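You operate a simulated robot arm through the tools that you are given. There is no shell and no other tool. Be economical: measure what you need, move in short steps, check, and stop when the job is done.

You are at the controls of a simulated two-armed robot. One attempt, no reset.

TASK
Wipe up the spill on the right half of the wall bench with the rag there and put it back.

It is judged by the outcome, as a careful person would: the job done as asked, and still so three seconds after it is handed in. It fails if anything else is knocked over, pushed out of place, dropped, spilled or broken.

THE ROBOT
Two 7-joint arms with two-finger parallel grippers on one trunk, on a base that drives. Base frame: it is fixed to the floor where the robot stands at the start and does not move with it; the origin is under the middle of the robot, x ahead of it, y to its left, z up; the surface under the hand at the start is at about z = 80. Units: cm, rad, N and s.
The left shoulder is at the start at [14.9, 17.1, 112.8], the right one opposite. With the tool pointing down near the work surface each hand reaches from about 44 to 94 cm from the robot's upright axis, wherever it stands, measured 20 degrees to its own side. Payload 4.4 kg a hand.
Tool frame (each hand has its own): the origin (TCP) lies between the finger pads and is the grasp point; the fingertips stand 2.3 cm ahead of it; z points along the fingers, y is the line along which they close. Largest opening 9.4 cm; finger width 3.8, thickness 1; the body of the gripper, 5.4 by 9.6 cm, starts 3.9 cm behind the TCP.
Orientation is that of the tool frame in the base frame, as a unit quaternion [w, x, y, z]. With the fingers straight down and closing along the base's y, the tool's x points along the base's -x, its y along +y and its z along -z.

THE INTERFACE
- The arms move only by the tool drive_tool. It takes "left_series", "right_series" or both (then of equal length, played together; a hand with none holds still); each is a list of rows, each a list of 7 numbers: the shift along the tool's x, y, z in cm, then the turn, a rotation vector about the tool's x, y, z in rad, then the gripper command, from -1 (fully open) to 1 (shut), values between in proportion. In form: [[tx, ty, tz, wx, wy, wz, gripper], ...]. A call has 1 to 20 rows; each row shifts and turns the commanded pose from where the row before left it, along the tool's axes as they then stand. A row lasts 0.2 s, in which the tool goes at most 5 cm and 0.15 rad; a call with a longer step from one row to the next is refused whole, and so is a gripper value outside its range. Where a pose cannot be reached the arm comes as near as it can. A force on the tool above 40 N (or 10 N above the force at the start of the call, whichever is more), or a blocked arm, ends the call early, and 0.2 s more pass. Each finger travels about 7.2 cm/s and halts on what it meets, pressing with about 34 N; the grip force reading is that of the motor and also rises with nothing between the fingers. The clock runs only during rows and for 0.2 s after the last one: add rows that do not move to give the fingers time. The reply holds the time, the measured pose of the TCP, the force on the tool along the base axes, the opening and the grip force, in the units named above and with some noise, with the torque about the TCP (base axes, N m) and any sound that the robot's microphone picked up, and new pictures: "pictures" is both (left out), scene, wrist or none (wrist: the cameras of the hands that moved).
- Cameras (640 x 400 px; columns grow to the right, rows downward): "scene" is now at [26.59, 2.94, 125.66]; the picture's right is [0.35, -0.94, 0.00], its down [-0.59, -0.22, -0.78] and it looks along [0.73, 0.27, -0.63] (base axes); focal length 251 px, centre (320, 200). "left" rides on the left gripper at [8.6, -1.6, -7.4] in its tool frame; the picture's right is [0.18, 0.98, 0.00], its down [-0.58, 0.11, -0.81] and it looks along [-0.79, 0.15, 0.59] (tool axes); focal length 243 px, centre (320, 200). "right" rides on the right gripper at [8.6, 1.6, -7.4] in its tool frame; the picture's right is [-0.18, 0.98, 0.00], its down [-0.58, -0.11, -0.81] and it looks along [-0.79, -0.15, 0.59] (tool axes); focal length 243 px, centre (320, 200). There is no depth. A picture from a camera that has moved, and an enlarged one, comes with that camera's place and axes in the base frame and with its lens.
- lift_body(by): slides the trunk up (or, below 0, down) by that many cm; the arms and the scene camera ride with it, the base frame stays. It gives what a move gives, with no picture.
- base_move(legs): drives the robot by 1 to 6 legs, each [ahead, left, turn to the left] in cm, cm and rad, along the robot's own axes; the way and the turn of a leg run together, so that a leg with both is an arc; at most 150 cm and 3.142 rad a leg. The arms and the cameras ride along, it lands a little off, and it stops where it bumps. It gives what a move gives, and a new picture of the scene camera.
- aim_head(pan, tilt): turns the head with the scene camera to pan (to the left, within 1.396 rad either way) and tilt (down, from -0.506 to 1.204), counted from straight ahead of the robot. It gives what a move gives, and a new picture of the scene camera.
- zoom(camera, box): a new picture of the part [left, top, right, bottom] of that camera's present view, enlarged. The clock stands still meanwhile.
- hand_in(): hands the job in; it is judged then, once.

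Work in short steps. Places have to be worked out from the pictures, the camera data and where the tool is seen: move nearer, look again, correct. Check each grasp and each placing, and mend what went wrong. You have 120 turns and 260 pictures in all, those below and enlarged ones among them. Open the grippers and draw the arms clear of the work before you hand the job in, unless the task says otherwise; then end with one line.

The tools are called as a command line: name --argument value ..., lists and objects as JSON in quotes. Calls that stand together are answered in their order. drive_tool: Moves the arms, as the interface text tells. Its arguments: {"type":"object","properties":{"left_series":{"type":"array","items":{"type":"array","items":{"type":"number"}}},"right_series":{"type":"array","items":{"type":"array","items":{"type":"number"}}},"pictures":{"type":"string","enum":["both","scene","wrist","none"]}},"required":[]} The other tools are called the same way: lift_body (by) slides the trunk up or down; base_move (legs) drives the base; aim_head (pan, tilt) turns the head that bears the scene camera; zoom (camera, box) takes an enlarged picture of a part of a camera's view; hand_in () hands the job in.

At the start:

```text
clock: 0.0
left_tcp_pos: [51.24, 38.41, 107.99]
left_ee_rot: [0.0, 0.0, 1.0, 0.0]
left_contact_force: [-0.7, 0.3, 0.1]
left_ft_torque: [0.0, -0.03, -0.01]
left_opening: 9.43
left_gripper_force: 0.0
right_tcp_pos: [52.91, -4.17, 104.58]
right_ee_rot: [0.0, 0.0, 1.0, 0.0]
right_contact_force: [-0.2, -0.7, -1.1]
right_ft_torque: [-0.01, 0.0, 0.03]
right_opening: 9.42
right_gripper_force: 0.0
trunk travel left (down, up): [-14.3, 24.5]
robot x, y, heading: [0.1, -0.28, -0.001]
head pan, tilt: [0.356, 0.681]
```

scene: 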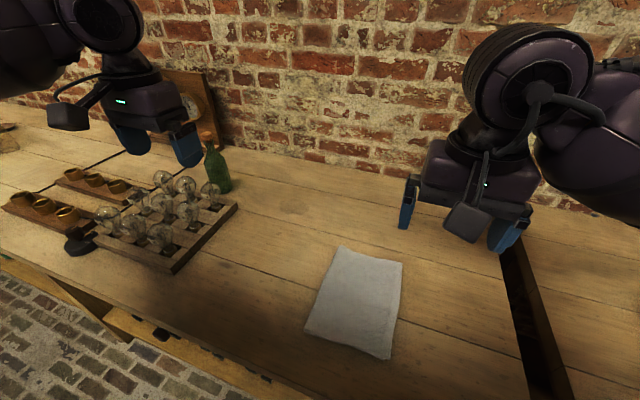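
right: 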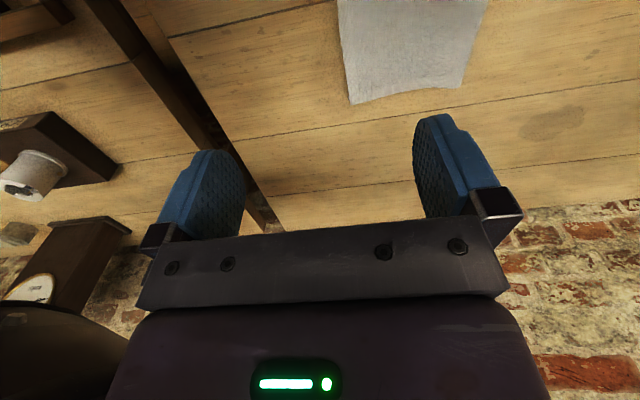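
left: 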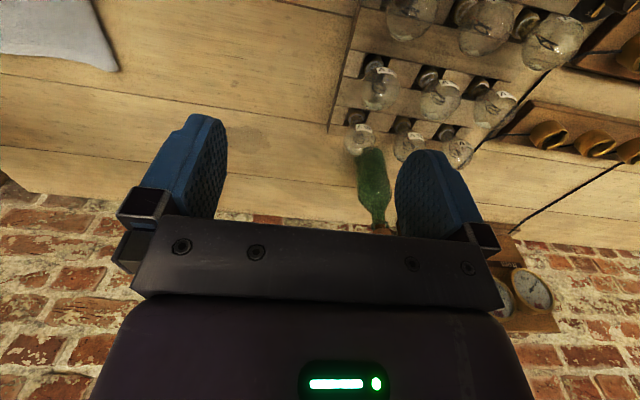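

The rag lies near the middle of the view; faint stains show in the wrist pictures. I'll turn the head to survey the bench.

aim_head --pan -0.5 --tilt 0.65

aim_head --pan 0.1 --tilt 0.75

aim_head --pan 0.9 --tilt 0.6

```text
clock: 1.2
left_tcp_pos: [51.27, 38.36, 107.88]
left_ee_rot: [0.0, 0.0, 1.0, 0.0]
left_contact_force: [-0.8, 0.3, 0.1]
left_ft_torque: [0.01, 0.01, 0.0]
left_opening: 9.39
left_gripper_force: 0.0
right_tcp_pos: [52.85, -4.19, 104.58]
right_ee_rot: [0.0, 0.001, 1.0, -0.001]
right_contact_force: [1.0, 0.3, 0.2]
right_ft_torque: [-0.01, 0.0, 0.0]
right_opening: 9.41
right_gripper_force: 0.1
trunk travel left (down, up): [-14.3, 24.5]
robot x, y, heading: [0.24, 0.04, -0.003]
head pan, tilt: [-0.499, 0.649]
camera scene: at [26.19, -4.2, 125.93], right [-0.48, -0.88, 0.0], down [-0.53, 0.29, -0.8], along [0.7, -0.38, -0.6], focal length 251 px, centre (320, 200)
```

scene: 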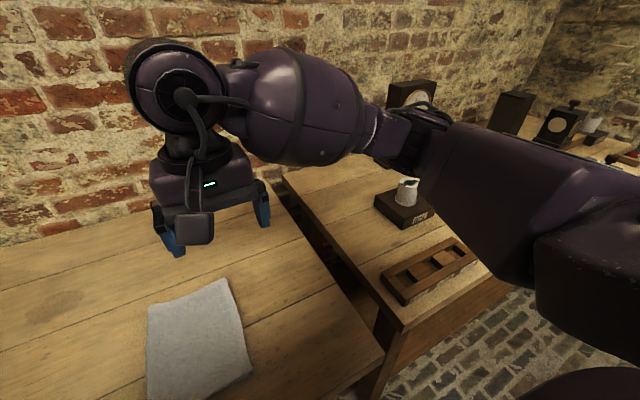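

```text
clock: 2.2
left_tcp_pos: [51.25, 38.33, 107.92]
left_ee_rot: [0.0, 0.0, 1.0, 0.0]
left_contact_force: [0.4, -0.2, 0.5]
left_ft_torque: [0.01, -0.02, 0.0]
left_opening: 9.39
left_gripper_force: 0.1
right_tcp_pos: [52.88, -4.34, 104.6]
right_ee_rot: [0.0, 0.0, 1.0, 0.0]
right_contact_force: [0.2, -0.3, 1.2]
right_ft_torque: [0.0, 0.03, 0.01]
right_opening: 9.38
right_gripper_force: 0.1
trunk travel left (down, up): [-14.3, 24.5]
robot x, y, heading: [0.19, -0.08, 0.001]
head pan, tilt: [0.099, 0.75]
camera scene: at [26.82, 0.76, 125.07], right [0.1, -1.0, 0.0], down [-0.68, -0.07, -0.73], along [0.73, 0.07, -0.68], focal length 251 px, centre (320, 200)
```

scene: 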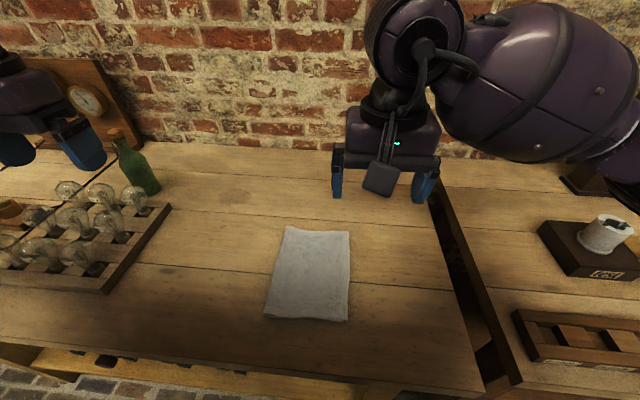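

```text
clock: 3.3
left_tcp_pos: [51.24, 38.29, 107.84]
left_ee_rot: [0.0, 0.0, 1.0, 0.0]
left_contact_force: [0.2, 0.8, 0.1]
left_ft_torque: [0.01, 0.01, 0.0]
left_opening: 9.41
left_gripper_force: 0.1
right_tcp_pos: [52.84, -4.34, 104.62]
right_ee_rot: [0.0, 0.0, 1.0, 0.0]
right_contact_force: [-0.8, -0.3, -1.0]
right_ft_torque: [0.02, 0.02, -0.03]
right_opening: 9.39
right_gripper_force: 0.1
trunk travel left (down, up): [-14.3, 24.5]
robot x, y, heading: [0.58, -0.1, 0.001]
head pan, tilt: [0.901, 0.6]
camera scene: at [24.06, 6.87, 126.36], right [0.78, -0.62, 0.0], down [-0.35, -0.44, -0.82], along [0.51, 0.65, -0.57], focal length 251 px, centre (320, 200)
```

scene: 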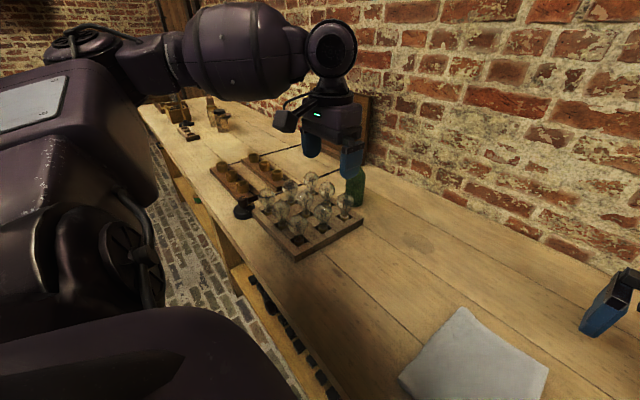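

The spill seems to be a stain near (73, 28), between the rag and the wall. I'll enlarge views to measure it and look for other spots.

zoom --camera "scene" --box '[320, 180, 560, 330]'

zoom --camera "right" --box '[320, 0, 640, 200]'

zoom --camera "left" --box '[0, 0, 400, 250]'

aim_head --pan 0.35 --tilt 0.85

```text
2.67 times, centred on (440, 255) of scene
camera zoom: at [24.06, 6.87, 126.36], right [0.78, -0.62, 0.0], down [-0.35, -0.44, -0.82], along [0.51, 0.65, -0.57], focal length 669 px, centre (0, 53)
```

zoom: 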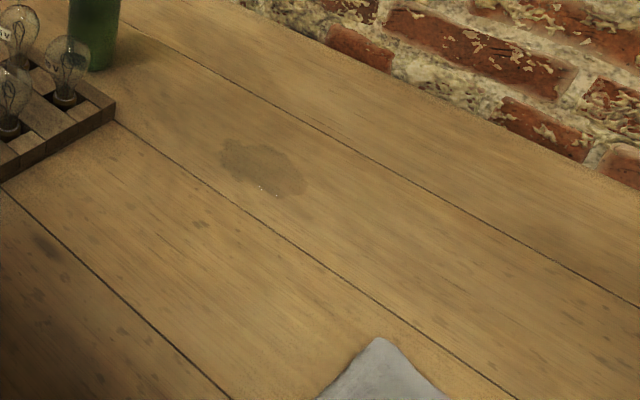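

```text
2.00 times, centred on (480, 100) of right
camera zoom: at [44.18, -2.61, 112.06], right [0.18, 0.98, 0.0], down [0.58, -0.11, 0.81], along [0.79, -0.15, -0.59], focal length 485 px, centre (0, 400)
```

zoom: 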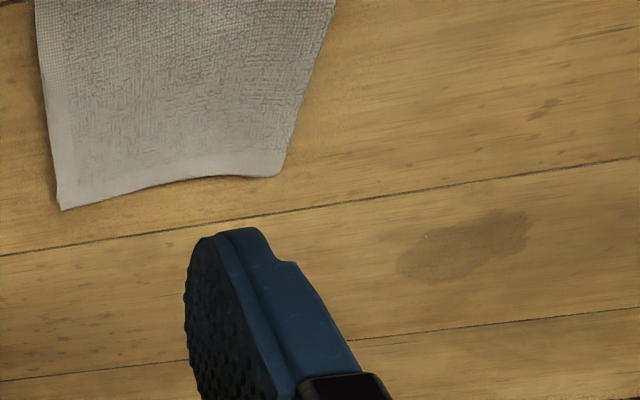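

```text
1.60 times, centred on (200, 125) of left
camera zoom: at [42.62, 36.8, 115.3], right [-0.18, 0.98, 0.0], down [0.58, 0.11, 0.81], along [0.79, 0.15, -0.59], focal length 388 px, centre (512, 320)
```

zoom: 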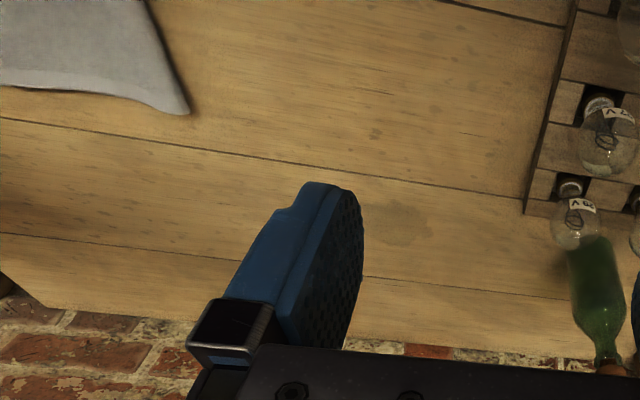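

```text
clock: 4.3
left_tcp_pos: [51.15, 38.44, 107.88]
left_ee_rot: [0.0, 0.0, 1.0, 0.0]
left_contact_force: [0.5, 0.7, -0.3]
left_ft_torque: [0.02, -0.02, -0.01]
left_opening: 9.4
left_gripper_force: 0.0
right_tcp_pos: [52.85, -4.23, 104.58]
right_ee_rot: [0.0, 0.0, 1.0, 0.0]
right_contact_force: [-0.3, 0.3, 0.0]
right_ft_torque: [0.0, 0.0, -0.05]
right_opening: 9.39
right_gripper_force: 0.0
trunk travel left (down, up): [-14.3, 24.5]
robot x, y, heading: [0.11, 0.1, -0.004]
head pan, tilt: [0.351, 0.85]
camera scene: at [25.91, 2.64, 124.27], right [0.34, -0.94, 0.0], down [-0.71, -0.26, -0.66], along [0.62, 0.23, -0.75], focal length 251 px, centre (320, 200)
```

scene: 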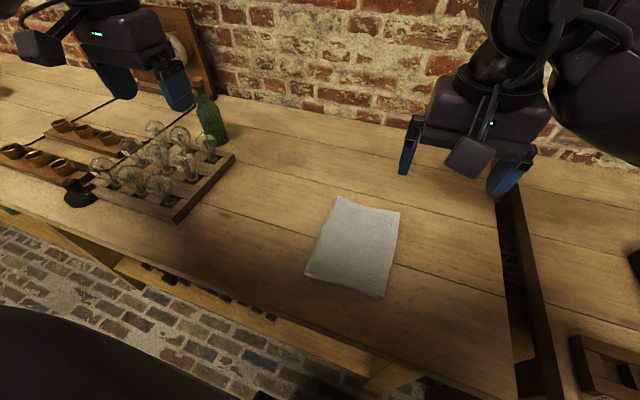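

Spill measured at about x 70–77, y 24–33; the rag spans x 44–65, y −2 to 12. I'll use the left arm (right moved aside), bringing it above the rag to look close.

drive_tool --right_series '[[0, -4, -1, 0, 0, 0, -1], [0, -4, -1, 0, 0, 0, -1], [0, -4, -1, 0, 0, 0, -1], [0, -4, -1, 0, 0, 0, -1], [0, -4, -1, 0, 0, 0, -1], [0, -4, 0, 0, 0, 0, -1], [0, 0, 0, 0, 0, 0, -1], [0, 0, 0, 0, 0, 0, -1], [0, 0, 0, 0, 0, 0, -1], [0, 0, 0, 0, 0, 0, -1]]' --left_series '[[0, 0, 0, 0, 0, 0, -1], [0, 0, 0, 0, 0, 0, -1], [0, -4, 0, 0, 0, 0, -1], [0, -4, 0, 0, 0, 0, -1], [0, -4, 0, 0, 0, 0, -1], [0, -4, 0, 0, 0, 0, -1], [0, -4, 1, 0, 0, 0, -1], [0, -4, 2, 0, 0, 0, -1], [0, -4, 2, 0, 0, 0, -1], [0, -4, 2, 0, 0, 0, -1]]'

```text
clock: 6.5
left_tcp_pos: [51.28, 6.39, 100.98]
left_ee_rot: [0.001, 0.0, 1.0, 0.001]
left_contact_force: [0.3, -0.4, -0.7]
left_ft_torque: [0.0, 0.0, 0.0]
left_opening: 9.4
left_gripper_force: 0.1
right_tcp_pos: [52.84, -28.47, 109.4]
right_ee_rot: [-0.001, -0.001, 1.0, 0.0]
right_contact_force: [-0.4, 0.2, 0.4]
right_ft_torque: [-0.01, 0.03, 0.01]
right_opening: 9.4
right_gripper_force: 0.1
trunk travel left (down, up): [-14.3, 24.5]
robot x, y, heading: [0.03, 0.14, 0.001]
head pan, tilt: [0.351, 0.85]
camera scene: at [25.97, 2.56, 124.25], right [0.34, -0.94, 0.0], down [-0.71, -0.26, -0.66], along [0.62, 0.23, -0.75], focal length 251 px, centre (320, 200)
camera right: at [44.23, -26.77, 116.98], right [0.18, 0.98, 0.0], down [0.58, -0.11, 0.81], along [0.79, -0.15, -0.59], focal length 243 px, centre (320, 200)
camera left: at [42.59, 4.85, 108.33], right [-0.18, 0.98, 0.0], down [0.58, 0.11, 0.81], along [0.79, 0.15, -0.59], focal length 243 px, centre (320, 200)
```

scene: 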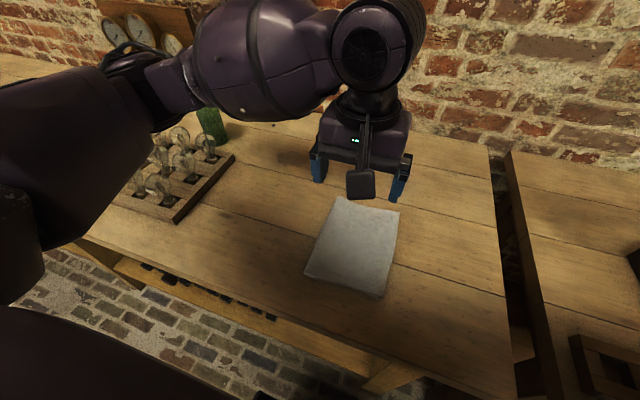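
right: 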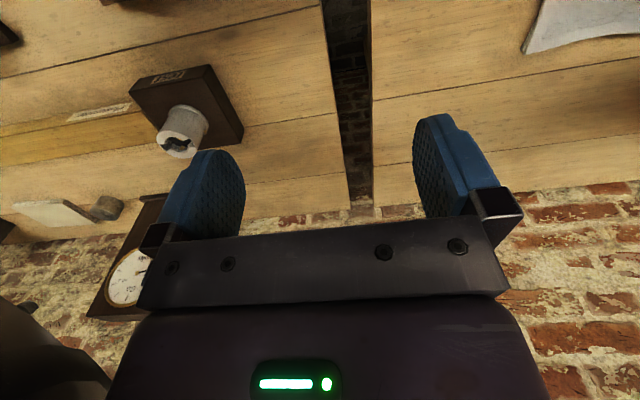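
left: 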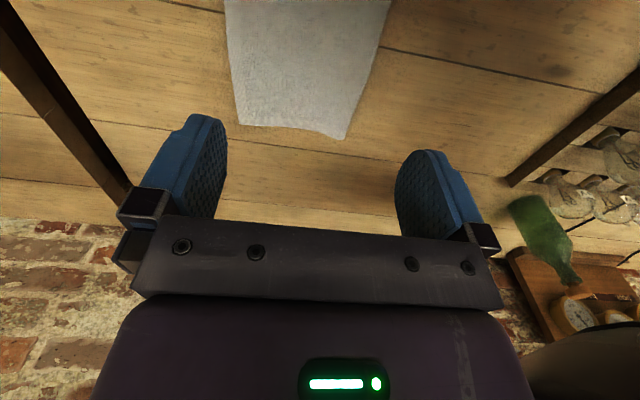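

Rag position confirmed, centre about (55, 5). I'll move over it and lower toward the surface.

drive_tool --left_series '[[-3.7, -1.3, 2, 0, 0, 0, -1], [0, 0, 3, 0, 0, 0, -1], [0, 0, 4, 0, 0, 0, -1], [0, 0, 4, 0, 0, 0, -1], [0, 0, 2.5, 0, 0, 0, -1], [0, 0, 0, 0, 0, 0, -1]]'

```text
clock: 7.9
left_tcp_pos: [54.99, 4.97, 85.33]
left_ee_rot: [0.0, 0.0, 1.0, 0.0]
left_contact_force: [-0.5, 0.2, -0.8]
left_ft_torque: [-0.03, -0.05, 0.02]
left_opening: 9.37
left_gripper_force: 0.0
right_tcp_pos: [52.66, -28.37, 109.57]
right_ee_rot: [0.001, 0.001, 1.0, 0.0]
right_contact_force: [-1.0, 0.5, 0.2]
right_ft_torque: [0.03, 0.01, -0.01]
right_opening: 9.38
right_gripper_force: 0.0
trunk travel left (down, up): [-14.3, 24.5]
robot x, y, heading: [-0.13, 0.21, -0.001]
head pan, tilt: [0.351, 0.85]
camera scene: at [25.88, 2.64, 124.29], right [0.34, -0.94, 0.0], down [-0.71, -0.26, -0.66], along [0.62, 0.23, -0.75], focal length 251 px, centre (320, 200)
camera left: at [46.45, 3.41, 92.77], right [-0.18, 0.98, 0.0], down [0.58, 0.11, 0.81], along [0.79, 0.15, -0.59], focal length 243 px, centre (320, 200)
```

scene: 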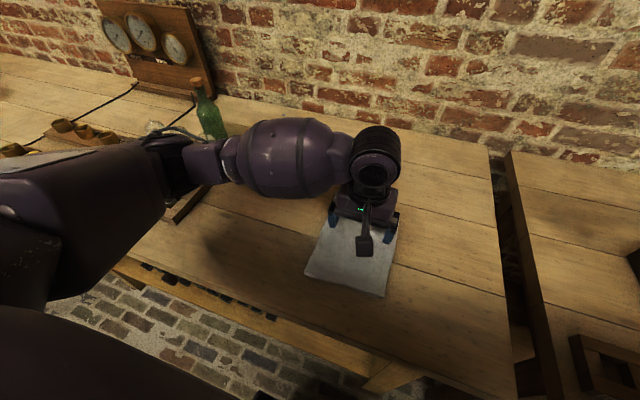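
left: 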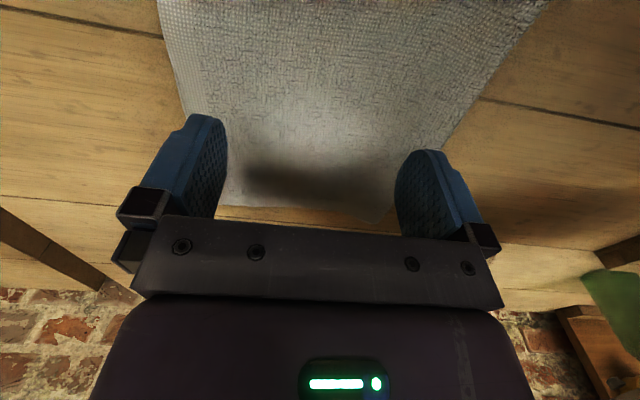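

Above the rag with about 3 cm of clearance. Lowering slowly to contact.

drive_tool --left_series '[[0, 0, 1, 0, 0, 0, -1], [0, 0, 0.7, 0, 0, 0, -1], [0, 0, 0.5, 0, 0, 0, -1], [0, 0, 0.4, 0, 0, 0, -1], [0, 0, 0, 0, 0, 0, -1]]'

```text
clock: 9.1
left_tcp_pos: [55.08, 5.07, 82.87]
left_ee_rot: [0.001, 0.001, 1.0, 0.0]
left_contact_force: [1.3, -0.6, 9.3]
left_ft_torque: [-0.03, -0.07, 0.02]
left_opening: 9.41
left_gripper_force: 0.0
right_tcp_pos: [52.8, -28.49, 109.65]
right_ee_rot: [0.001, 0.001, 1.0, 0.0]
right_contact_force: [-0.1, -0.8, 0.0]
right_ft_torque: [0.02, 0.01, -0.02]
right_opening: 9.39
right_gripper_force: 0.0
trunk travel left (down, up): [-14.3, 24.5]
robot x, y, heading: [-0.04, 0.22, -0.0]
head pan, tilt: [0.351, 0.85]
camera scene: at [25.84, 2.62, 124.31], right [0.34, -0.94, 0.0], down [-0.71, -0.26, -0.66], along [0.62, 0.23, -0.75], focal length 251 px, centre (320, 200)
camera left: at [46.39, 3.44, 90.31], right [-0.18, 0.98, 0.0], down [0.58, 0.11, 0.81], along [0.79, 0.15, -0.59], focal length 243 px, centre (320, 200)
```

scene: 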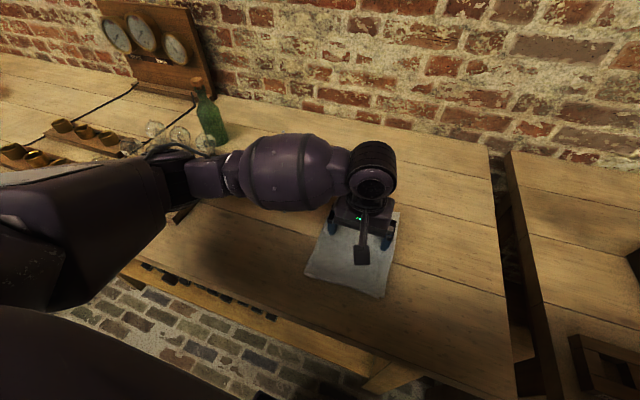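
left: 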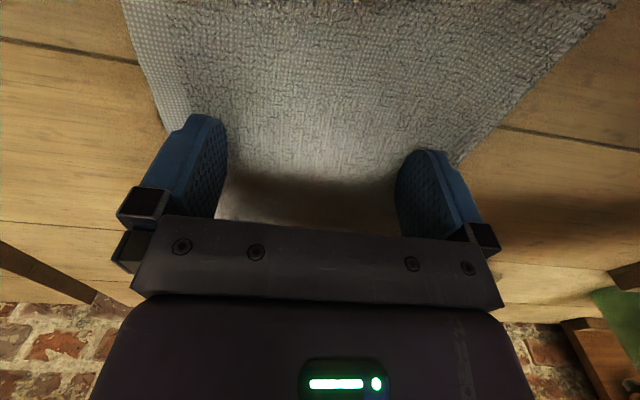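

Contact with the cloth at about 9 N. Closing the fingers to gather the cloth.

drive_tool --left_series '[[0, 0, 0, 0, 0, 0, -0.4], [0, 0, 0, 0, 0, 0, 0.2], [0, 0, 0, 0, 0, 0, 0.7], [0, 0, 0, 0, 0, 0, 1], [0, 0, 0, 0, 0, 0, 1], [0, 0, 0, 0, 0, 0, 1]]'

```text
clock: 10.5
left_tcp_pos: [54.89, 5.06, 82.98]
left_ee_rot: [0.001, 0.0, 1.0, 0.0]
left_contact_force: [-0.5, 2.3, 17.2]
left_ft_torque: [0.03, 0.0, 0.01]
left_opening: 1.5
left_gripper_force: 33.5
right_tcp_pos: [52.69, -28.25, 109.71]
right_ee_rot: [0.001, 0.0, 1.0, 0.0]
right_contact_force: [0.4, -0.1, -0.9]
right_ft_torque: [-0.01, 0.02, 0.0]
right_opening: 9.4
right_gripper_force: 0.1
trunk travel left (down, up): [-14.3, 24.5]
robot x, y, heading: [-0.34, -0.11, 0.001]
head pan, tilt: [0.351, 0.85]
camera scene: at [25.8, 2.64, 124.31], right [0.34, -0.94, 0.0], down [-0.7, -0.26, -0.66], along [0.62, 0.23, -0.75], focal length 251 px, centre (320, 200)
camera left: at [46.34, 3.48, 90.29], right [-0.18, 0.98, 0.0], down [0.58, 0.11, 0.81], along [0.79, 0.15, -0.59], focal length 243 px, centre (320, 200)
```

scene: 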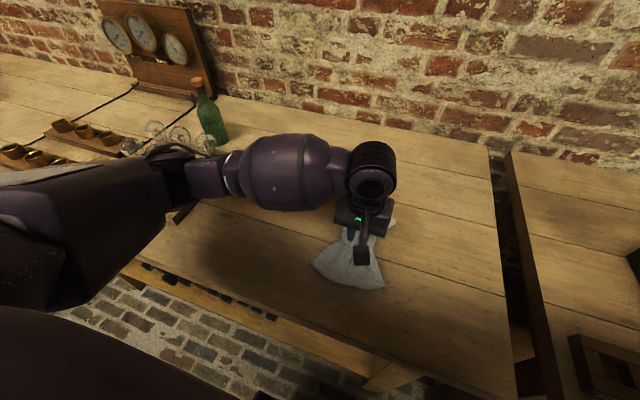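
left: 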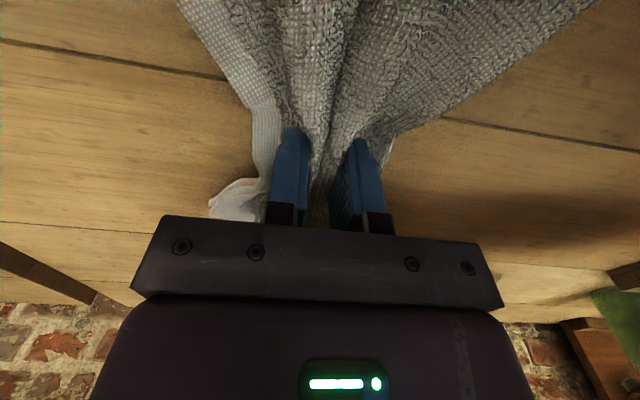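

Deformable cloth, gathered firmly (1.5 cm, 33 N). Lifting, then moving toward the spill.

drive_tool --left_series '[[0, 0, -2, 0, 0, 0, 1], [0, 0, -3, 0, 0, 0, 1], [0, 0, -4, 0, 0, 0, 1], [0, 0, -4, 0, 0, 0, 1], [-2, 3, 0, 0, 0, 0, 1], [-3, 4, 0, 0, 0, 0, 1], [-3, 4, 0, 0, 0, 0, 1], [-3, 4, 0, 0, 0, 0, 1], [-3, 3, 0, 0, 0, 0, 1], [-2, 2, 0, 0, 0, 0, 1], [0, 0, 0, 0, 0, 0, 1]]'

```text
clock: 12.9
left_tcp_pos: [70.79, 24.99, 95.74]
left_ee_rot: [0.0, 0.001, 1.0, 0.0]
left_contact_force: [0.7, -1.2, 0.7]
left_ft_torque: [0.02, 0.0, 0.0]
left_opening: 1.38
left_gripper_force: 34.5
right_tcp_pos: [52.8, -28.56, 109.7]
right_ee_rot: [0.0, 0.0, 1.0, 0.0]
right_contact_force: [0.1, -0.3, 0.1]
right_ft_torque: [0.02, 0.0, -0.01]
right_opening: 9.41
right_gripper_force: 0.1
trunk travel left (down, up): [-14.3, 24.5]
robot x, y, heading: [-0.05, 0.05, -0.003]
head pan, tilt: [0.351, 0.85]
camera scene: at [25.91, 2.63, 124.27], right [0.34, -0.94, 0.0], down [-0.71, -0.26, -0.66], along [0.62, 0.23, -0.75], focal length 251 px, centre (320, 200)
camera left: at [62.15, 23.41, 103.12], right [-0.18, 0.98, 0.0], down [0.58, 0.11, 0.81], along [0.79, 0.15, -0.59], focal length 243 px, centre (320, 200)
```

scene: 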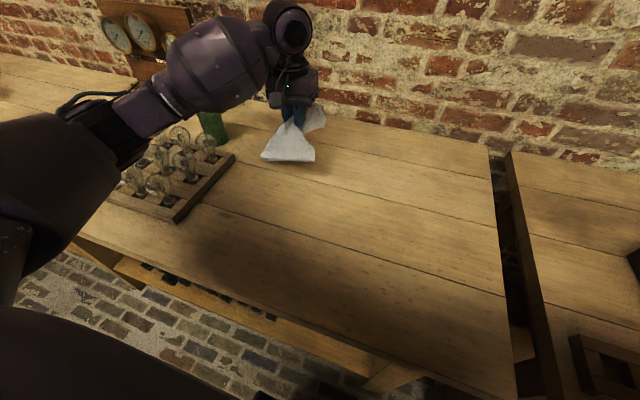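
left: 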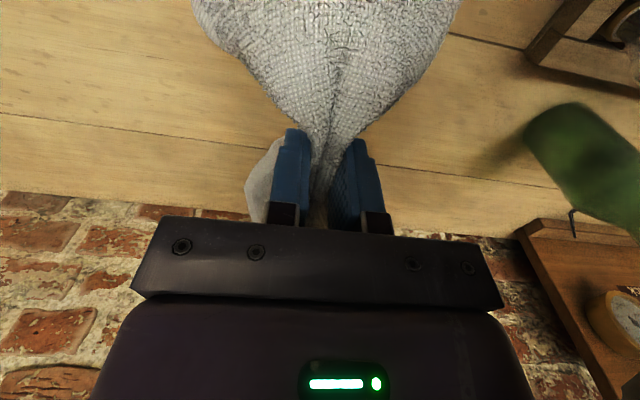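

Cloth hangs well, all clear. Moving over the spill centre and lowering until it presses gently.

drive_tool --left_series '[[-2.5, 3, 2, 0, 0, 0, 1], [0, 0, 4, 0, 0, 0, 1], [0, 0, 3, 0, 0, 0, 1], [0, 0, 1.5, 0, 0, 0, 1], [0, 0, 1, 0, 0, 0, 1], [0, 0, 0.7, 0, 0, 0, 1], [0, 0, 0, 0, 0, 0, 1]]'

```text
clock: 14.5
left_tcp_pos: [73.46, 28.04, 83.6]
left_ee_rot: [0.001, 0.0, 1.0, 0.001]
left_contact_force: [-0.6, 0.3, 6.3]
left_ft_torque: [0.04, 0.04, 0.0]
left_opening: 1.36
left_gripper_force: 34.2
right_tcp_pos: [52.8, -28.34, 109.64]
right_ee_rot: [0.001, 0.0, 1.0, 0.0]
right_contact_force: [0.3, 0.6, -0.4]
right_ft_torque: [0.01, -0.03, 0.01]
right_opening: 9.39
right_gripper_force: 0.0
trunk travel left (down, up): [-14.3, 24.5]
robot x, y, heading: [0.24, 0.15, 0.001]
head pan, tilt: [0.351, 0.85]
camera scene: at [25.85, 2.63, 124.3], right [0.34, -0.94, 0.0], down [-0.71, -0.26, -0.66], along [0.62, 0.23, -0.75], focal length 251 px, centre (320, 200)
camera left: at [64.8, 26.45, 90.99], right [-0.18, 0.98, 0.0], down [0.58, 0.11, 0.81], along [0.79, 0.15, -0.59], focal length 243 px, centre (320, 200)
```

scene: 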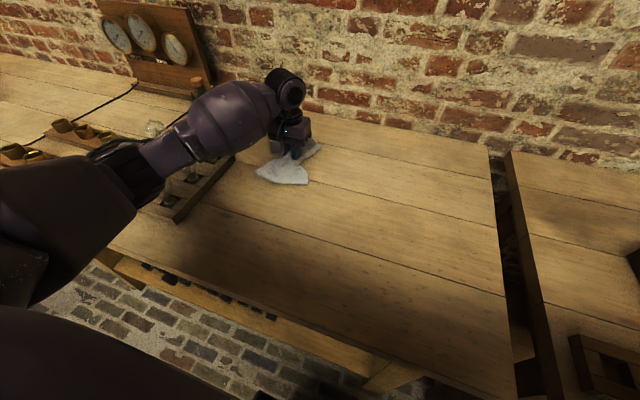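
left: 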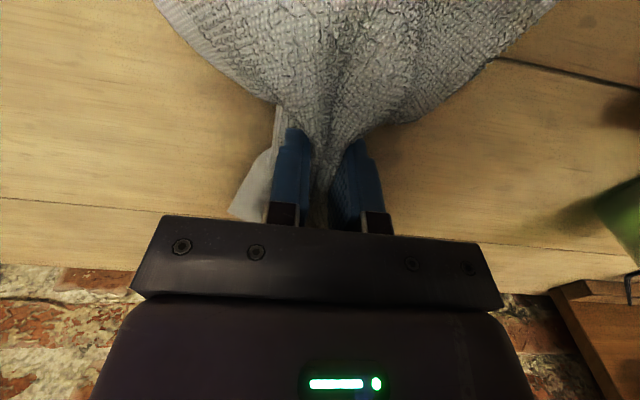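

About 6 N pressing. Let me check the clearance between forearm and the bulb rack.

zoom --camera "scene" --box '[60, 60, 340, 235]'

```text
2.29 times, centred on (200, 148) of scene
camera zoom: at [25.85, 2.63, 124.3], right [0.34, -0.94, 0.0], down [-0.71, -0.26, -0.66], along [0.62, 0.23, -0.75], focal length 573 px, centre (594, 320)
```

zoom: 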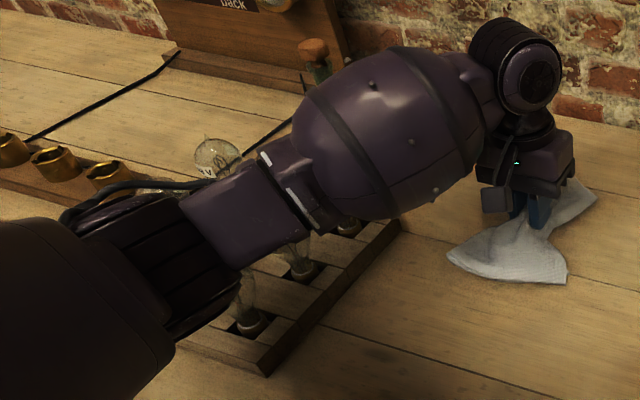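

Forearm appears clear of the bulbs. Starting to wipe with zigzag strokes over the spill.

drive_tool --left_series '[[0, 2, 0.2, 0, 0, 0, 1], [0, 2, 0, 0, 0, 0, 1], [0, 1.5, 0, 0, 0, 0, 1], [-2, 0, 0, 0, 0, 0, 1], [0, -2.5, 0, 0, 0, 0, 1], [0, -2.5, 0, 0, 0, 0, 1], [0, -2.5, 0, 0, 0, 0, 1], [0, -2.5, 0, 0, 0, 0, 1], [0, -1.5, 0, 0, 0, 0, 1], [-2, 0, 0, 0, 0, 0, 1], [0, 2.5, 0, 0, 0, 0, 1], [0, 2.5, 0, 0, 0, 0, 1], [0, 2.5, 0, 0, 0, 0, 1], [0, 2.5, 0, 0, 0, 0, 1], [0, 1, 0, 0, 0, 0, 1], [0, 0, 0, 0, 0, 0, 1]]'

drive_tool --left_series '[[2.5, 0, 0, 0, 0, 0, 1], [2.5, 0, 0, 0, 0, 0, 1], [1.5, 0, 0, 0, 0, 0, 1], [0, -2.5, 0, 0, 0, 0, 1], [0, -2.5, 0, 0, 0, 0, 1], [0, -2.5, 0, 0, 0, 0, 1], [0, -2.5, 0, 0, 0, 0, 1], [0, -1.5, 0, 0, 0, 0, 1], [2, 0, 0, 0, 0, 0, 1], [0, 2.5, 0, 0, 0, 0, 1], [0, 2.5, 0, 0, 0, 0, 1], [0, 2.5, 0, 0, 0, 0, 1], [0, 2.5, 0, 0, 0, 0, 1], [0, 0, 0, 0, 0, 0, 1]]'

```text
clock: 17.9
left_tcp_pos: [77.36, 33.1, 83.45]
left_ee_rot: [0.0, 0.001, 1.0, 0.0]
left_contact_force: [-0.7, -2.4, 4.7]
left_ft_torque: [-0.05, 0.01, 0.07]
left_opening: 1.38
left_gripper_force: 34.6
right_tcp_pos: [52.74, -28.37, 109.56]
right_ee_rot: [0.0, 0.0, 1.0, 0.0]
right_contact_force: [0.3, 0.4, -0.6]
right_ft_torque: [0.0, 0.01, -0.03]
right_opening: 9.39
right_gripper_force: 0.0
trunk travel left (down, up): [-14.3, 24.5]
robot x, y, heading: [-0.03, -0.08, -0.001]
head pan, tilt: [0.351, 0.85]
camera scene: at [25.87, 2.6, 124.29], right [0.34, -0.94, 0.0], down [-0.71, -0.26, -0.66], along [0.62, 0.23, -0.75], focal length 251 px, centre (320, 200)
camera left: at [68.86, 31.49, 90.78], right [-0.18, 0.98, 0.0], down [0.58, 0.11, 0.81], along [0.79, 0.15, -0.59], focal length 243 px, centre (320, 200)
```

scene: 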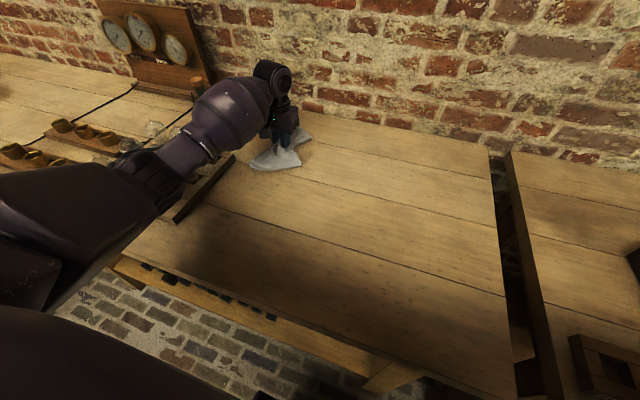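
left: 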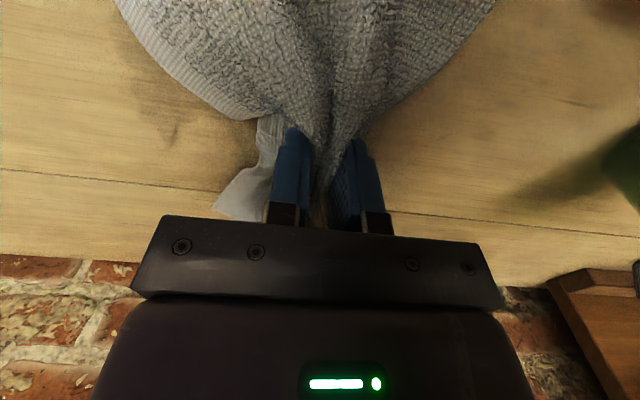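

```text
clock: 20.9
left_tcp_pos: [68.77, 31.68, 83.42]
left_ee_rot: [0.001, 0.0, 1.0, -0.001]
left_contact_force: [-0.5, 0.2, 1.2]
left_ft_torque: [0.02, 0.04, -0.01]
left_opening: 1.36
left_gripper_force: 33.8
right_tcp_pos: [52.71, -28.41, 109.56]
right_ee_rot: [0.0, 0.0, 1.0, 0.0]
right_contact_force: [0.9, -0.6, 0.4]
right_ft_torque: [-0.04, 0.0, 0.0]
right_opening: 9.41
right_gripper_force: 0.0
trunk travel left (down, up): [-14.3, 24.5]
robot x, y, heading: [-0.05, 0.11, 0.003]
head pan, tilt: [0.351, 0.85]
camera scene: at [25.91, 2.62, 124.27], right [0.34, -0.94, 0.0], down [-0.71, -0.26, -0.66], along [0.62, 0.23, -0.75], focal length 251 px, centre (320, 200)
camera left: at [60.27, 30.14, 90.84], right [-0.18, 0.98, 0.0], down [0.58, 0.11, 0.81], along [0.79, 0.15, -0.59], focal length 243 px, centre (320, 200)
```

scene: 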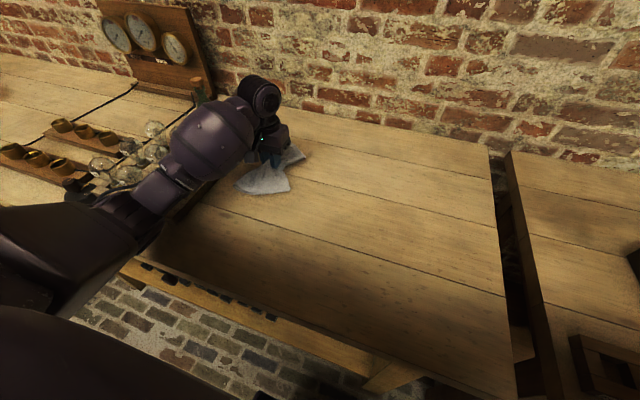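
left: 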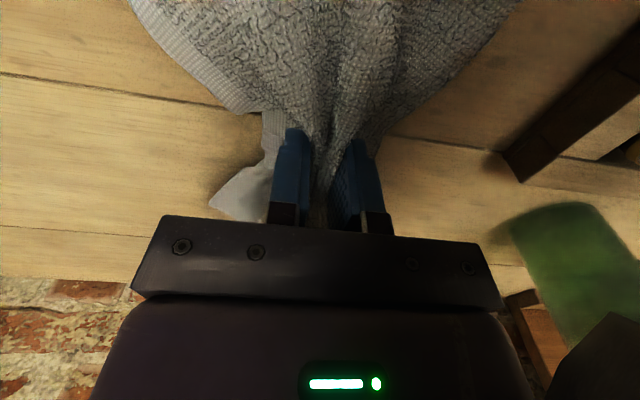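

Strokes done at low force. Lifting and moving aside to see what's left of the spill.

drive_tool --left_series '[[0, 0, -3, 0, 0, 0, 1], [0, 0, -4, 0, 0, 0, 1], [0, -2, -4, 0, 0, 0, 1], [2, -4, -2, 0, 0, 0, 1], [3, -4, 0, 0, 0, 0, 1], [3, -4, 0, 0, 0, 0, 1], [3, -4, 0, 0, 0, 0, 1], [3, -4, 0, 0, 0, 0, 1], [0, -4, 0, 0, 0, 0, 1], [0, 0, 0, 0, 0, 0, 1]]' --pictures "wrist"

zoom --camera "scene" --box '[200, 80, 360, 180]'

```text
clock: 23.1
left_tcp_pos: [54.72, 5.69, 96.27]
left_ee_rot: [0.0, 0.0, 1.0, 0.0]
left_contact_force: [0.1, -1.1, -1.1]
left_ft_torque: [0.01, 0.02, 0.0]
left_opening: 1.37
left_gripper_force: 34.4
right_tcp_pos: [52.77, -28.33, 109.59]
right_ee_rot: [0.0, 0.0, 1.0, 0.0]
right_contact_force: [0.1, -0.2, 0.4]
right_ft_torque: [0.0, -0.01, 0.02]
right_opening: 9.39
right_gripper_force: 0.0
trunk travel left (down, up): [-14.3, 24.5]
robot x, y, heading: [-0.2, -0.25, 0.001]
head pan, tilt: [0.351, 0.85]
camera left: at [46.19, 4.12, 103.62], right [-0.18, 0.98, 0.0], down [0.58, 0.11, 0.81], along [0.79, 0.15, -0.59], focal length 243 px, centre (320, 200)
```

left: 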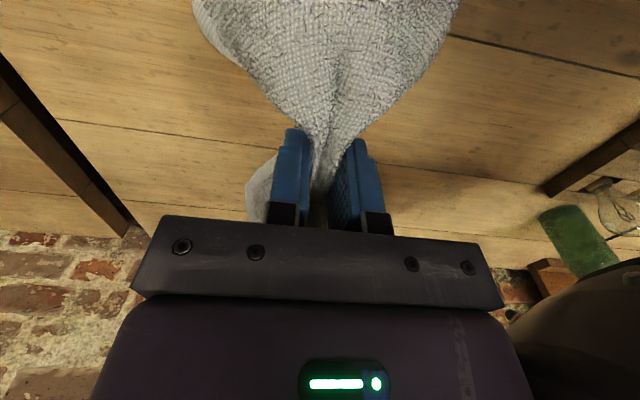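

```text
4.00 times, centred on (280, 130) of scene
camera zoom: at [25.88, 2.68, 124.28], right [0.34, -0.94, 0.0], down [-0.71, -0.26, -0.66], along [0.62, 0.23, -0.75], focal length 1003 px, centre (480, 480)
```

zoom: 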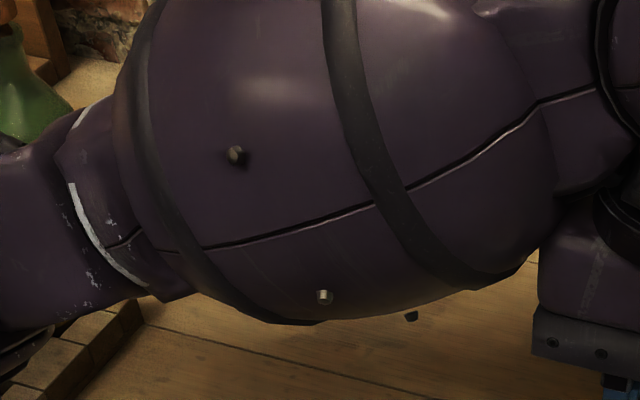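

The arm hides the spot in the scene view, but the left wrist camera sees it near (437,196). Enlarging.

zoom --camera "left" --box '[360, 130, 560, 255]'

zoom --camera "right" --box '[480, 0, 640, 100]'

```text
3.20 times, centred on (460, 192) of left
camera zoom: at [46.19, 4.12, 103.62], right [-0.18, 0.98, 0.0], down [0.58, 0.11, 0.81], along [0.79, 0.15, -0.59], focal length 776 px, centre (-128, 224)
```

zoom: 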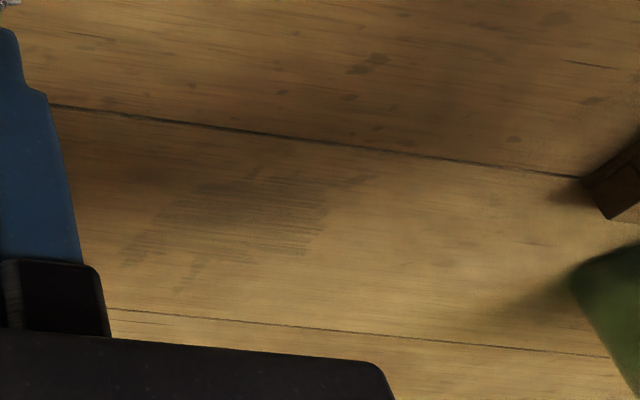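

```text
4.00 times, centred on (560, 50) of right
camera zoom: at [44.15, -26.65, 117.07], right [0.18, 0.98, 0.0], down [0.58, -0.11, 0.81], along [0.79, -0.15, -0.59], focal length 970 px, centre (-640, 800)
```

zoom: 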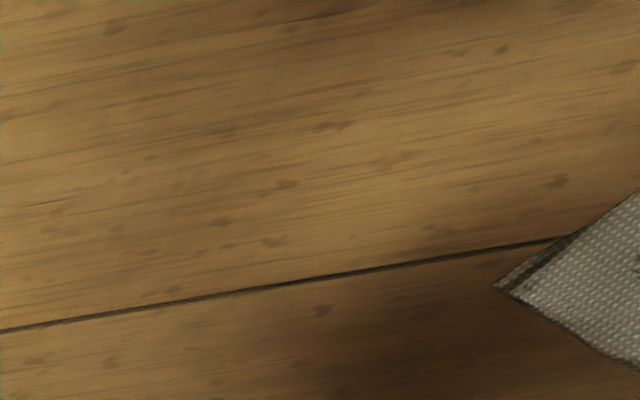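

Faint smear remains over x 69–81, y 24–34. I'll go back and wipe again over the wider area with firmer pressure.

drive_tool --left_series '[[-2, 3, 0, 0, 0, 0, 1], [-3, 4, 0, 0, 0, 0, 1], [-4, 4, 0, 0, 0, 0, 1], [-3, 4, 0, 0, 0, 0, 1], [-2.5, 3, 2, 0, 0, 0, 1], [0, 0, 4, 0, 0, 0, 1], [0, 0, 4, 0, 0, 0, 1], [0, 0, 1.8, 0, 0, 0, 1], [0, 0, 0.8, 0, 0, 0, 1], [0, 0, 0.4, 0, 0, 0, 1], [0, 0, 0, 0, 0, 0, 1]]' --pictures "wrist"

```text
refused: row 3 steps farther than a row can; nothing moved
```

The third row exceeded the 5 cm limit; adjusting.

drive_tool --left_series '[[-2, 3, 0, 0, 0, 0, 1], [-3, 4, 0, 0, 0, 0, 1], [-3, 3.9, 0, 0, 0, 0, 1], [-3, 3.9, 0, 0, 0, 0, 1], [-3, 3, 2, 0, 0, 0, 1], [0, 0, 4, 0, 0, 0, 1], [0, 0, 4, 0, 0, 0, 1], [0, 0, 1.8, 0, 0, 0, 1], [0, 0, 0.8, 0, 0, 0, 1], [0, 0, 0.4, 0, 0, 0, 1], [0, 0, 0, 0, 0, 0, 1]]' --pictures "wrist"

```text
clock: 25.5
left_tcp_pos: [68.77, 23.4, 83.66]
left_ee_rot: [0.002, 0.0, 1.0, 0.0]
left_contact_force: [-0.1, 0.2, 8.3]
left_ft_torque: [-0.01, 0.03, 0.02]
left_opening: 1.36
left_gripper_force: 33.7
right_tcp_pos: [52.77, -28.42, 109.57]
right_ee_rot: [0.001, 0.0, 1.0, 0.0]
right_contact_force: [0.8, -0.2, -0.8]
right_ft_torque: [-0.01, -0.01, 0.04]
right_opening: 9.43
right_gripper_force: 0.1
trunk travel left (down, up): [-14.3, 24.5]
robot x, y, heading: [0.07, 0.03, 0.0]
head pan, tilt: [0.351, 0.85]
camera left: at [60.2, 21.84, 90.89], right [-0.18, 0.98, 0.0], down [0.58, 0.11, 0.81], along [0.79, 0.15, -0.59], focal length 243 px, centre (320, 200)
```

left: 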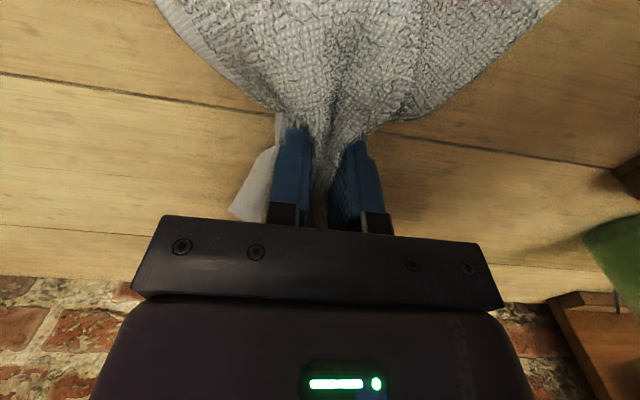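

Contact at 8 N. Beginning firmer, closely spaced strokes across y 23–35.

drive_tool --left_series '[[0, 1, 0.4, 0, 0, 0, 1], [0, 2.5, 0, 0, 0, 0, 1], [0, 2.5, 0, 0, 0, 0, 1], [0, 2.5, 0, 0, 0, 0, 1], [0, 2.5, 0, 0, 0, 0, 1], [-2, 0, 0, 0, 0, 0, 1], [0, -2.5, 0, 0, 0, 0, 1], [0, -2.5, 0, 0, 0, 0, 1], [0, -2.5, 0, 0, 0, 0, 1], [0, -2.5, 0, 0, 0, 0, 1], [0, -1, 0, 0, 0, 0, 1], [-2, 0, 0, 0, 0, 0, 1], [0, 2.5, 0, 0, 0, 0, 1], [0, 2.5, 0, 0, 0, 0, 1], [0, 2.5, 0, 0, 0, 0, 1], [0, 2.5, 0, 0, 0, 0, 1], [0, 1, 0, 0, 0, 0, 1], [-2, 0, 0, 0, 0, 0, 1]]' --pictures "none"

drive_tool --left_series '[[0, -2.5, 0.1, 0, 0, 0, 1], [0, -2.5, 0, 0, 0, 0, 1], [0, -2.5, 0, 0, 0, 0, 1], [0, -2.5, 0, 0, 0, 0, 1], [0, -1, 0, 0, 0, 0, 1], [-2, 0, 0, 0, 0, 0, 1], [0, 2.5, 0, 0, 0, 0, 1], [0, 2.5, 0, 0, 0, 0, 1], [0, 2.5, 0, 0, 0, 0, 1], [0, 2.5, 0, 0, 0, 0, 1], [0, 1, 0, 0, 0, 0, 1], [-2, 0, 0, 0, 0, 0, 1], [0, -2.5, 0, 0, 0, 0, 1], [0, -2.5, 0, 0, 0, 0, 1], [0, -2.5, 0, 0, 0, 0, 1], [0, -2.5, 0, 0, 0, 0, 1], [0, -1, 0, 0, 0, 0, 1]]'

```text
clock: 29.3
left_tcp_pos: [74.75, 34.64, 83.24]
left_ee_rot: [0.0, 0.0, 1.0, 0.001]
left_contact_force: [-6.8, 2.3, 17.8]
left_ft_torque: [-0.01, 0.16, 0.0]
left_opening: 1.36
left_gripper_force: 33.9
right_tcp_pos: [52.68, -28.3, 109.65]
right_ee_rot: [0.0, 0.0, 1.0, 0.0]
right_contact_force: [-1.2, -0.1, 0.3]
right_ft_torque: [-0.04, -0.01, 0.0]
right_opening: 9.42
right_gripper_force: 0.1
trunk travel left (down, up): [-14.3, 24.5]
robot x, y, heading: [-0.13, -0.19, -0.0]
head pan, tilt: [0.351, 0.85]
```

```text
clock: 32.9
left_tcp_pos: [78.97, 23.19, 83.11]
left_ee_rot: [0.001, 0.0, 1.0, 0.0]
left_contact_force: [0.0, 9.4, 19.8]
left_ft_torque: [0.17, 0.05, 0.03]
left_opening: 1.36
left_gripper_force: 33.9
right_tcp_pos: [52.68, -28.39, 109.66]
right_ee_rot: [0.001, -0.001, 1.0, 0.0]
right_contact_force: [0.7, 0.5, 0.0]
right_ft_torque: [0.01, -0.01, -0.01]
right_opening: 9.39
right_gripper_force: 0.1
trunk travel left (down, up): [-14.3, 24.5]
robot x, y, heading: [0.45, 0.08, -0.0]
head pan, tilt: [0.351, 0.85]
camera scene: at [25.73, 2.65, 124.32], right [0.34, -0.94, 0.0], down [-0.7, -0.26, -0.66], along [0.62, 0.23, -0.75], focal length 251 px, centre (320, 200)
camera left: at [70.26, 21.67, 90.51], right [-0.18, 0.98, 0.0], down [0.58, 0.11, 0.81], along [0.79, 0.15, -0.59], focal length 243 px, centre (320, 200)
```

scene: 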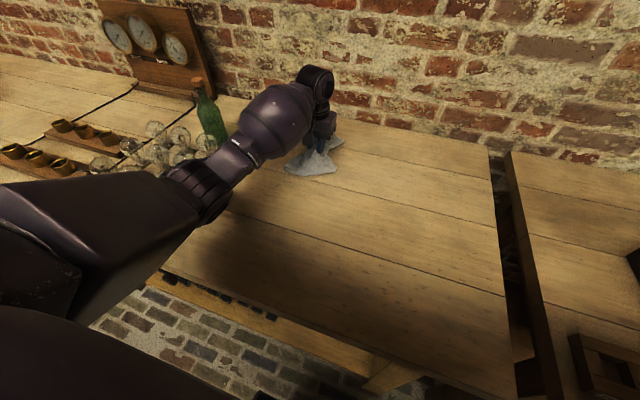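
left: 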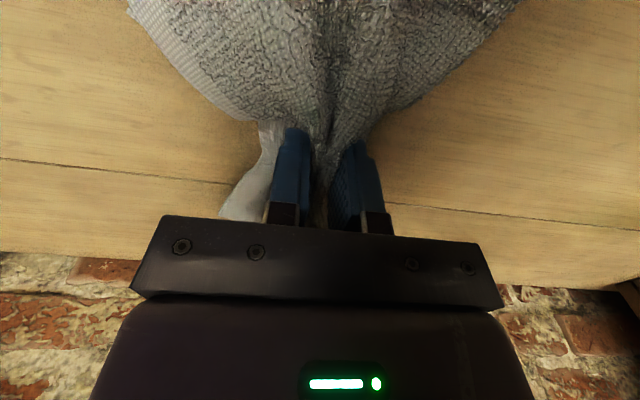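

Firm even pressure (~20 N). Finishing the line at x≈81, then cross-strokes along x.

drive_tool --left_series '[[-2, 0, 0, 0, 0, 0, 1], [0, 3, 0, 0, 0, 0, 1], [0, 3, 0, 0, 0, 0, 1], [0, 3, 0, 0, 0, 0, 1], [0, 2.5, 0, 0, 0, 0, 1], [3, 0, 0, 0, 0, 0, 1], [3, 0, 0, 0, 0, 0, 1], [3, 0, 0, 0, 0, 0, 1], [3, 0, 0, 0, 0, 0, 1], [0, -2.5, 0, 0, 0, 0, 1], [-3, 0, 0, 0, 0, 0, 1], [-3, 0, 0, 0, 0, 0, 1], [-3, 0, 0, 0, 0, 0, 1], [-3, 0, 0, 0, 0, 0, 1], [0, -2.5, 0, 0, 0, 0, 1], [3, 0, 0, 0, 0, 0, 1], [3, 0, 0, 0, 0, 0, 1], [3, 0, 0, 0, 0, 0, 1], [3, 0, 0, 0, 0, 0, 1]]' --pictures "none"

drive_tool --left_series '[[0, -2.5, 0, 0, 0, 0, 1], [-3, 0, 0, 0, 0, 0, 1], [-3, 0, 0, 0, 0, 0, 1], [-3, 0, 0, 0, 0, 0, 1], [-3, 0, 0, 0, 0, 0, 1], [0, -2.5, 0, 0, 0, 0, 1], [3, 0, 0, 0, 0, 0, 1], [3, 0, 0, 0, 0, 0, 1], [3, 0, 0, 0, 0, 0, 1], [3, 0, 0, 0, 0, 0, 1], [0, 0, -3, 0, 0, 0, 1], [0, 0, -4, 0, 0, 0, 1], [0, -1, -4, 0, 0, 0, 1], [3, -3.5, -2, 0, 0, 0, 1], [3, -4, 0, 0, 0, 0, 1], [3, -4, 0, 0, 0, 0, 1], [3, -4, 0, 0, 0, 0, 1], [2, -2, 0, 0, 0, 0, 1], [0, 0, 0, 0, 0, 0, 1]]' --pictures "none"

zoom --camera "left" --box '[360, 130, 560, 255]'

```text
clock: 36.9
left_tcp_pos: [68.97, 29.58, 83.19]
left_ee_rot: [0.002, -0.001, 1.0, 0.002]
left_contact_force: [6.0, 2.7, 15.8]
left_ft_torque: [0.04, -0.16, 0.04]
left_opening: 1.38
left_gripper_force: 34.3
right_tcp_pos: [52.65, -28.58, 109.7]
right_ee_rot: [0.002, 0.0, 1.0, 0.001]
right_contact_force: [0.1, -0.4, -0.1]
right_ft_torque: [0.05, 0.01, 0.03]
right_opening: 9.41
right_gripper_force: 0.1
trunk travel left (down, up): [-14.3, 24.5]
robot x, y, heading: [-0.21, -0.34, 0.004]
head pan, tilt: [0.351, 0.85]
```

```text
refused: row 14 steps farther than a row can; nothing moved
```

```text
3.20 times, centred on (460, 192) of left
camera zoom: at [60.37, 28.04, 90.52], right [-0.18, 0.98, 0.0], down [0.58, 0.11, 0.81], along [0.79, 0.15, -0.59], focal length 776 px, centre (-128, 224)
```

zoom: 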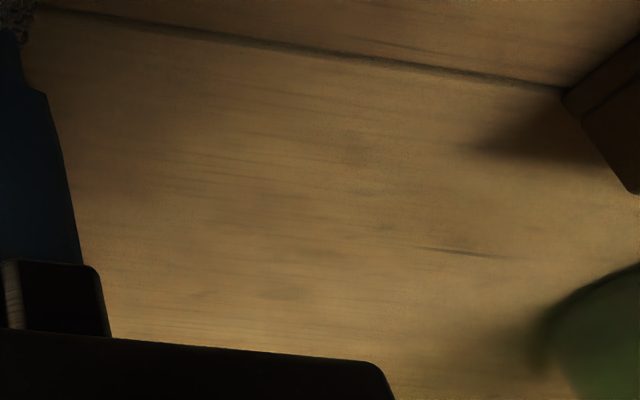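

Row 14 was slightly too long; resending the remaining strokes and the lift with shorter steps.

drive_tool --left_series '[[0, -2.5, 0, 0, 0, 0, 1], [-3, 0, 0, 0, 0, 0, 1], [-3, 0, 0, 0, 0, 0, 1], [-3, 0, 0, 0, 0, 0, 1], [-3, 0, 0, 0, 0, 0, 1], [0, -2.5, 0, 0, 0, 0, 1], [3, 0, 0, 0, 0, 0, 1], [3, 0, 0, 0, 0, 0, 1], [3, 0, 0, 0, 0, 0, 1], [3, 0, 0, 0, 0, 0, 1], [0, 0, -3, 0, 0, 0, 1], [0, 0, -4, 0, 0, 0, 1], [0, -1, -4, 0, 0, 0, 1], [3, -3, -2, 0, 0, 0, 1], [3, -3.9, 0, 0, 0, 0, 1], [3, -3.9, 0, 0, 0, 0, 1], [3, -3.9, 0, 0, 0, 0, 1], [2, -3, 0, 0, 0, 0, 1], [0, 0, 0, 0, 0, 0, 1]]' --pictures "none"

zoom --camera "left" --box '[360, 130, 560, 255]'

```text
clock: 40.9
left_tcp_pos: [54.78, 6.01, 96.01]
left_ee_rot: [0.0, -0.001, 1.0, 0.0]
left_contact_force: [-0.3, 0.1, -0.3]
left_ft_torque: [-0.01, 0.01, 0.02]
left_opening: 1.36
left_gripper_force: 34.1
right_tcp_pos: [52.79, -28.35, 109.49]
right_ee_rot: [-0.001, 0.0, 1.0, 0.001]
right_contact_force: [1.1, -0.1, 0.3]
right_ft_torque: [-0.02, 0.03, 0.0]
right_opening: 9.39
right_gripper_force: 0.0
trunk travel left (down, up): [-14.3, 24.5]
robot x, y, heading: [-0.01, -0.25, 0.0]
head pan, tilt: [0.351, 0.85]
```

```text
3.20 times, centred on (460, 192) of left
camera zoom: at [46.15, 4.53, 103.51], right [-0.18, 0.98, 0.0], down [0.58, 0.11, 0.81], along [0.79, 0.15, -0.59], focal length 776 px, centre (-128, 224)
```

zoom: 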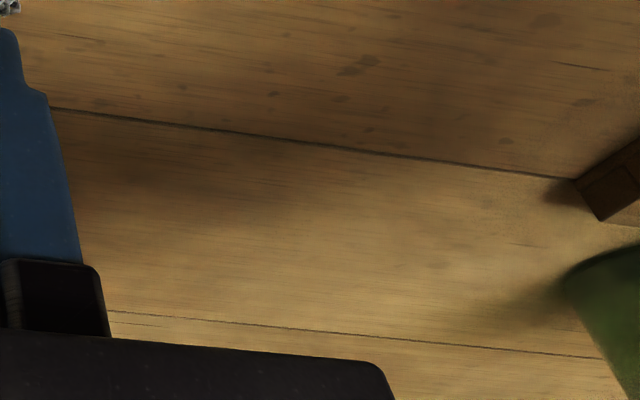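

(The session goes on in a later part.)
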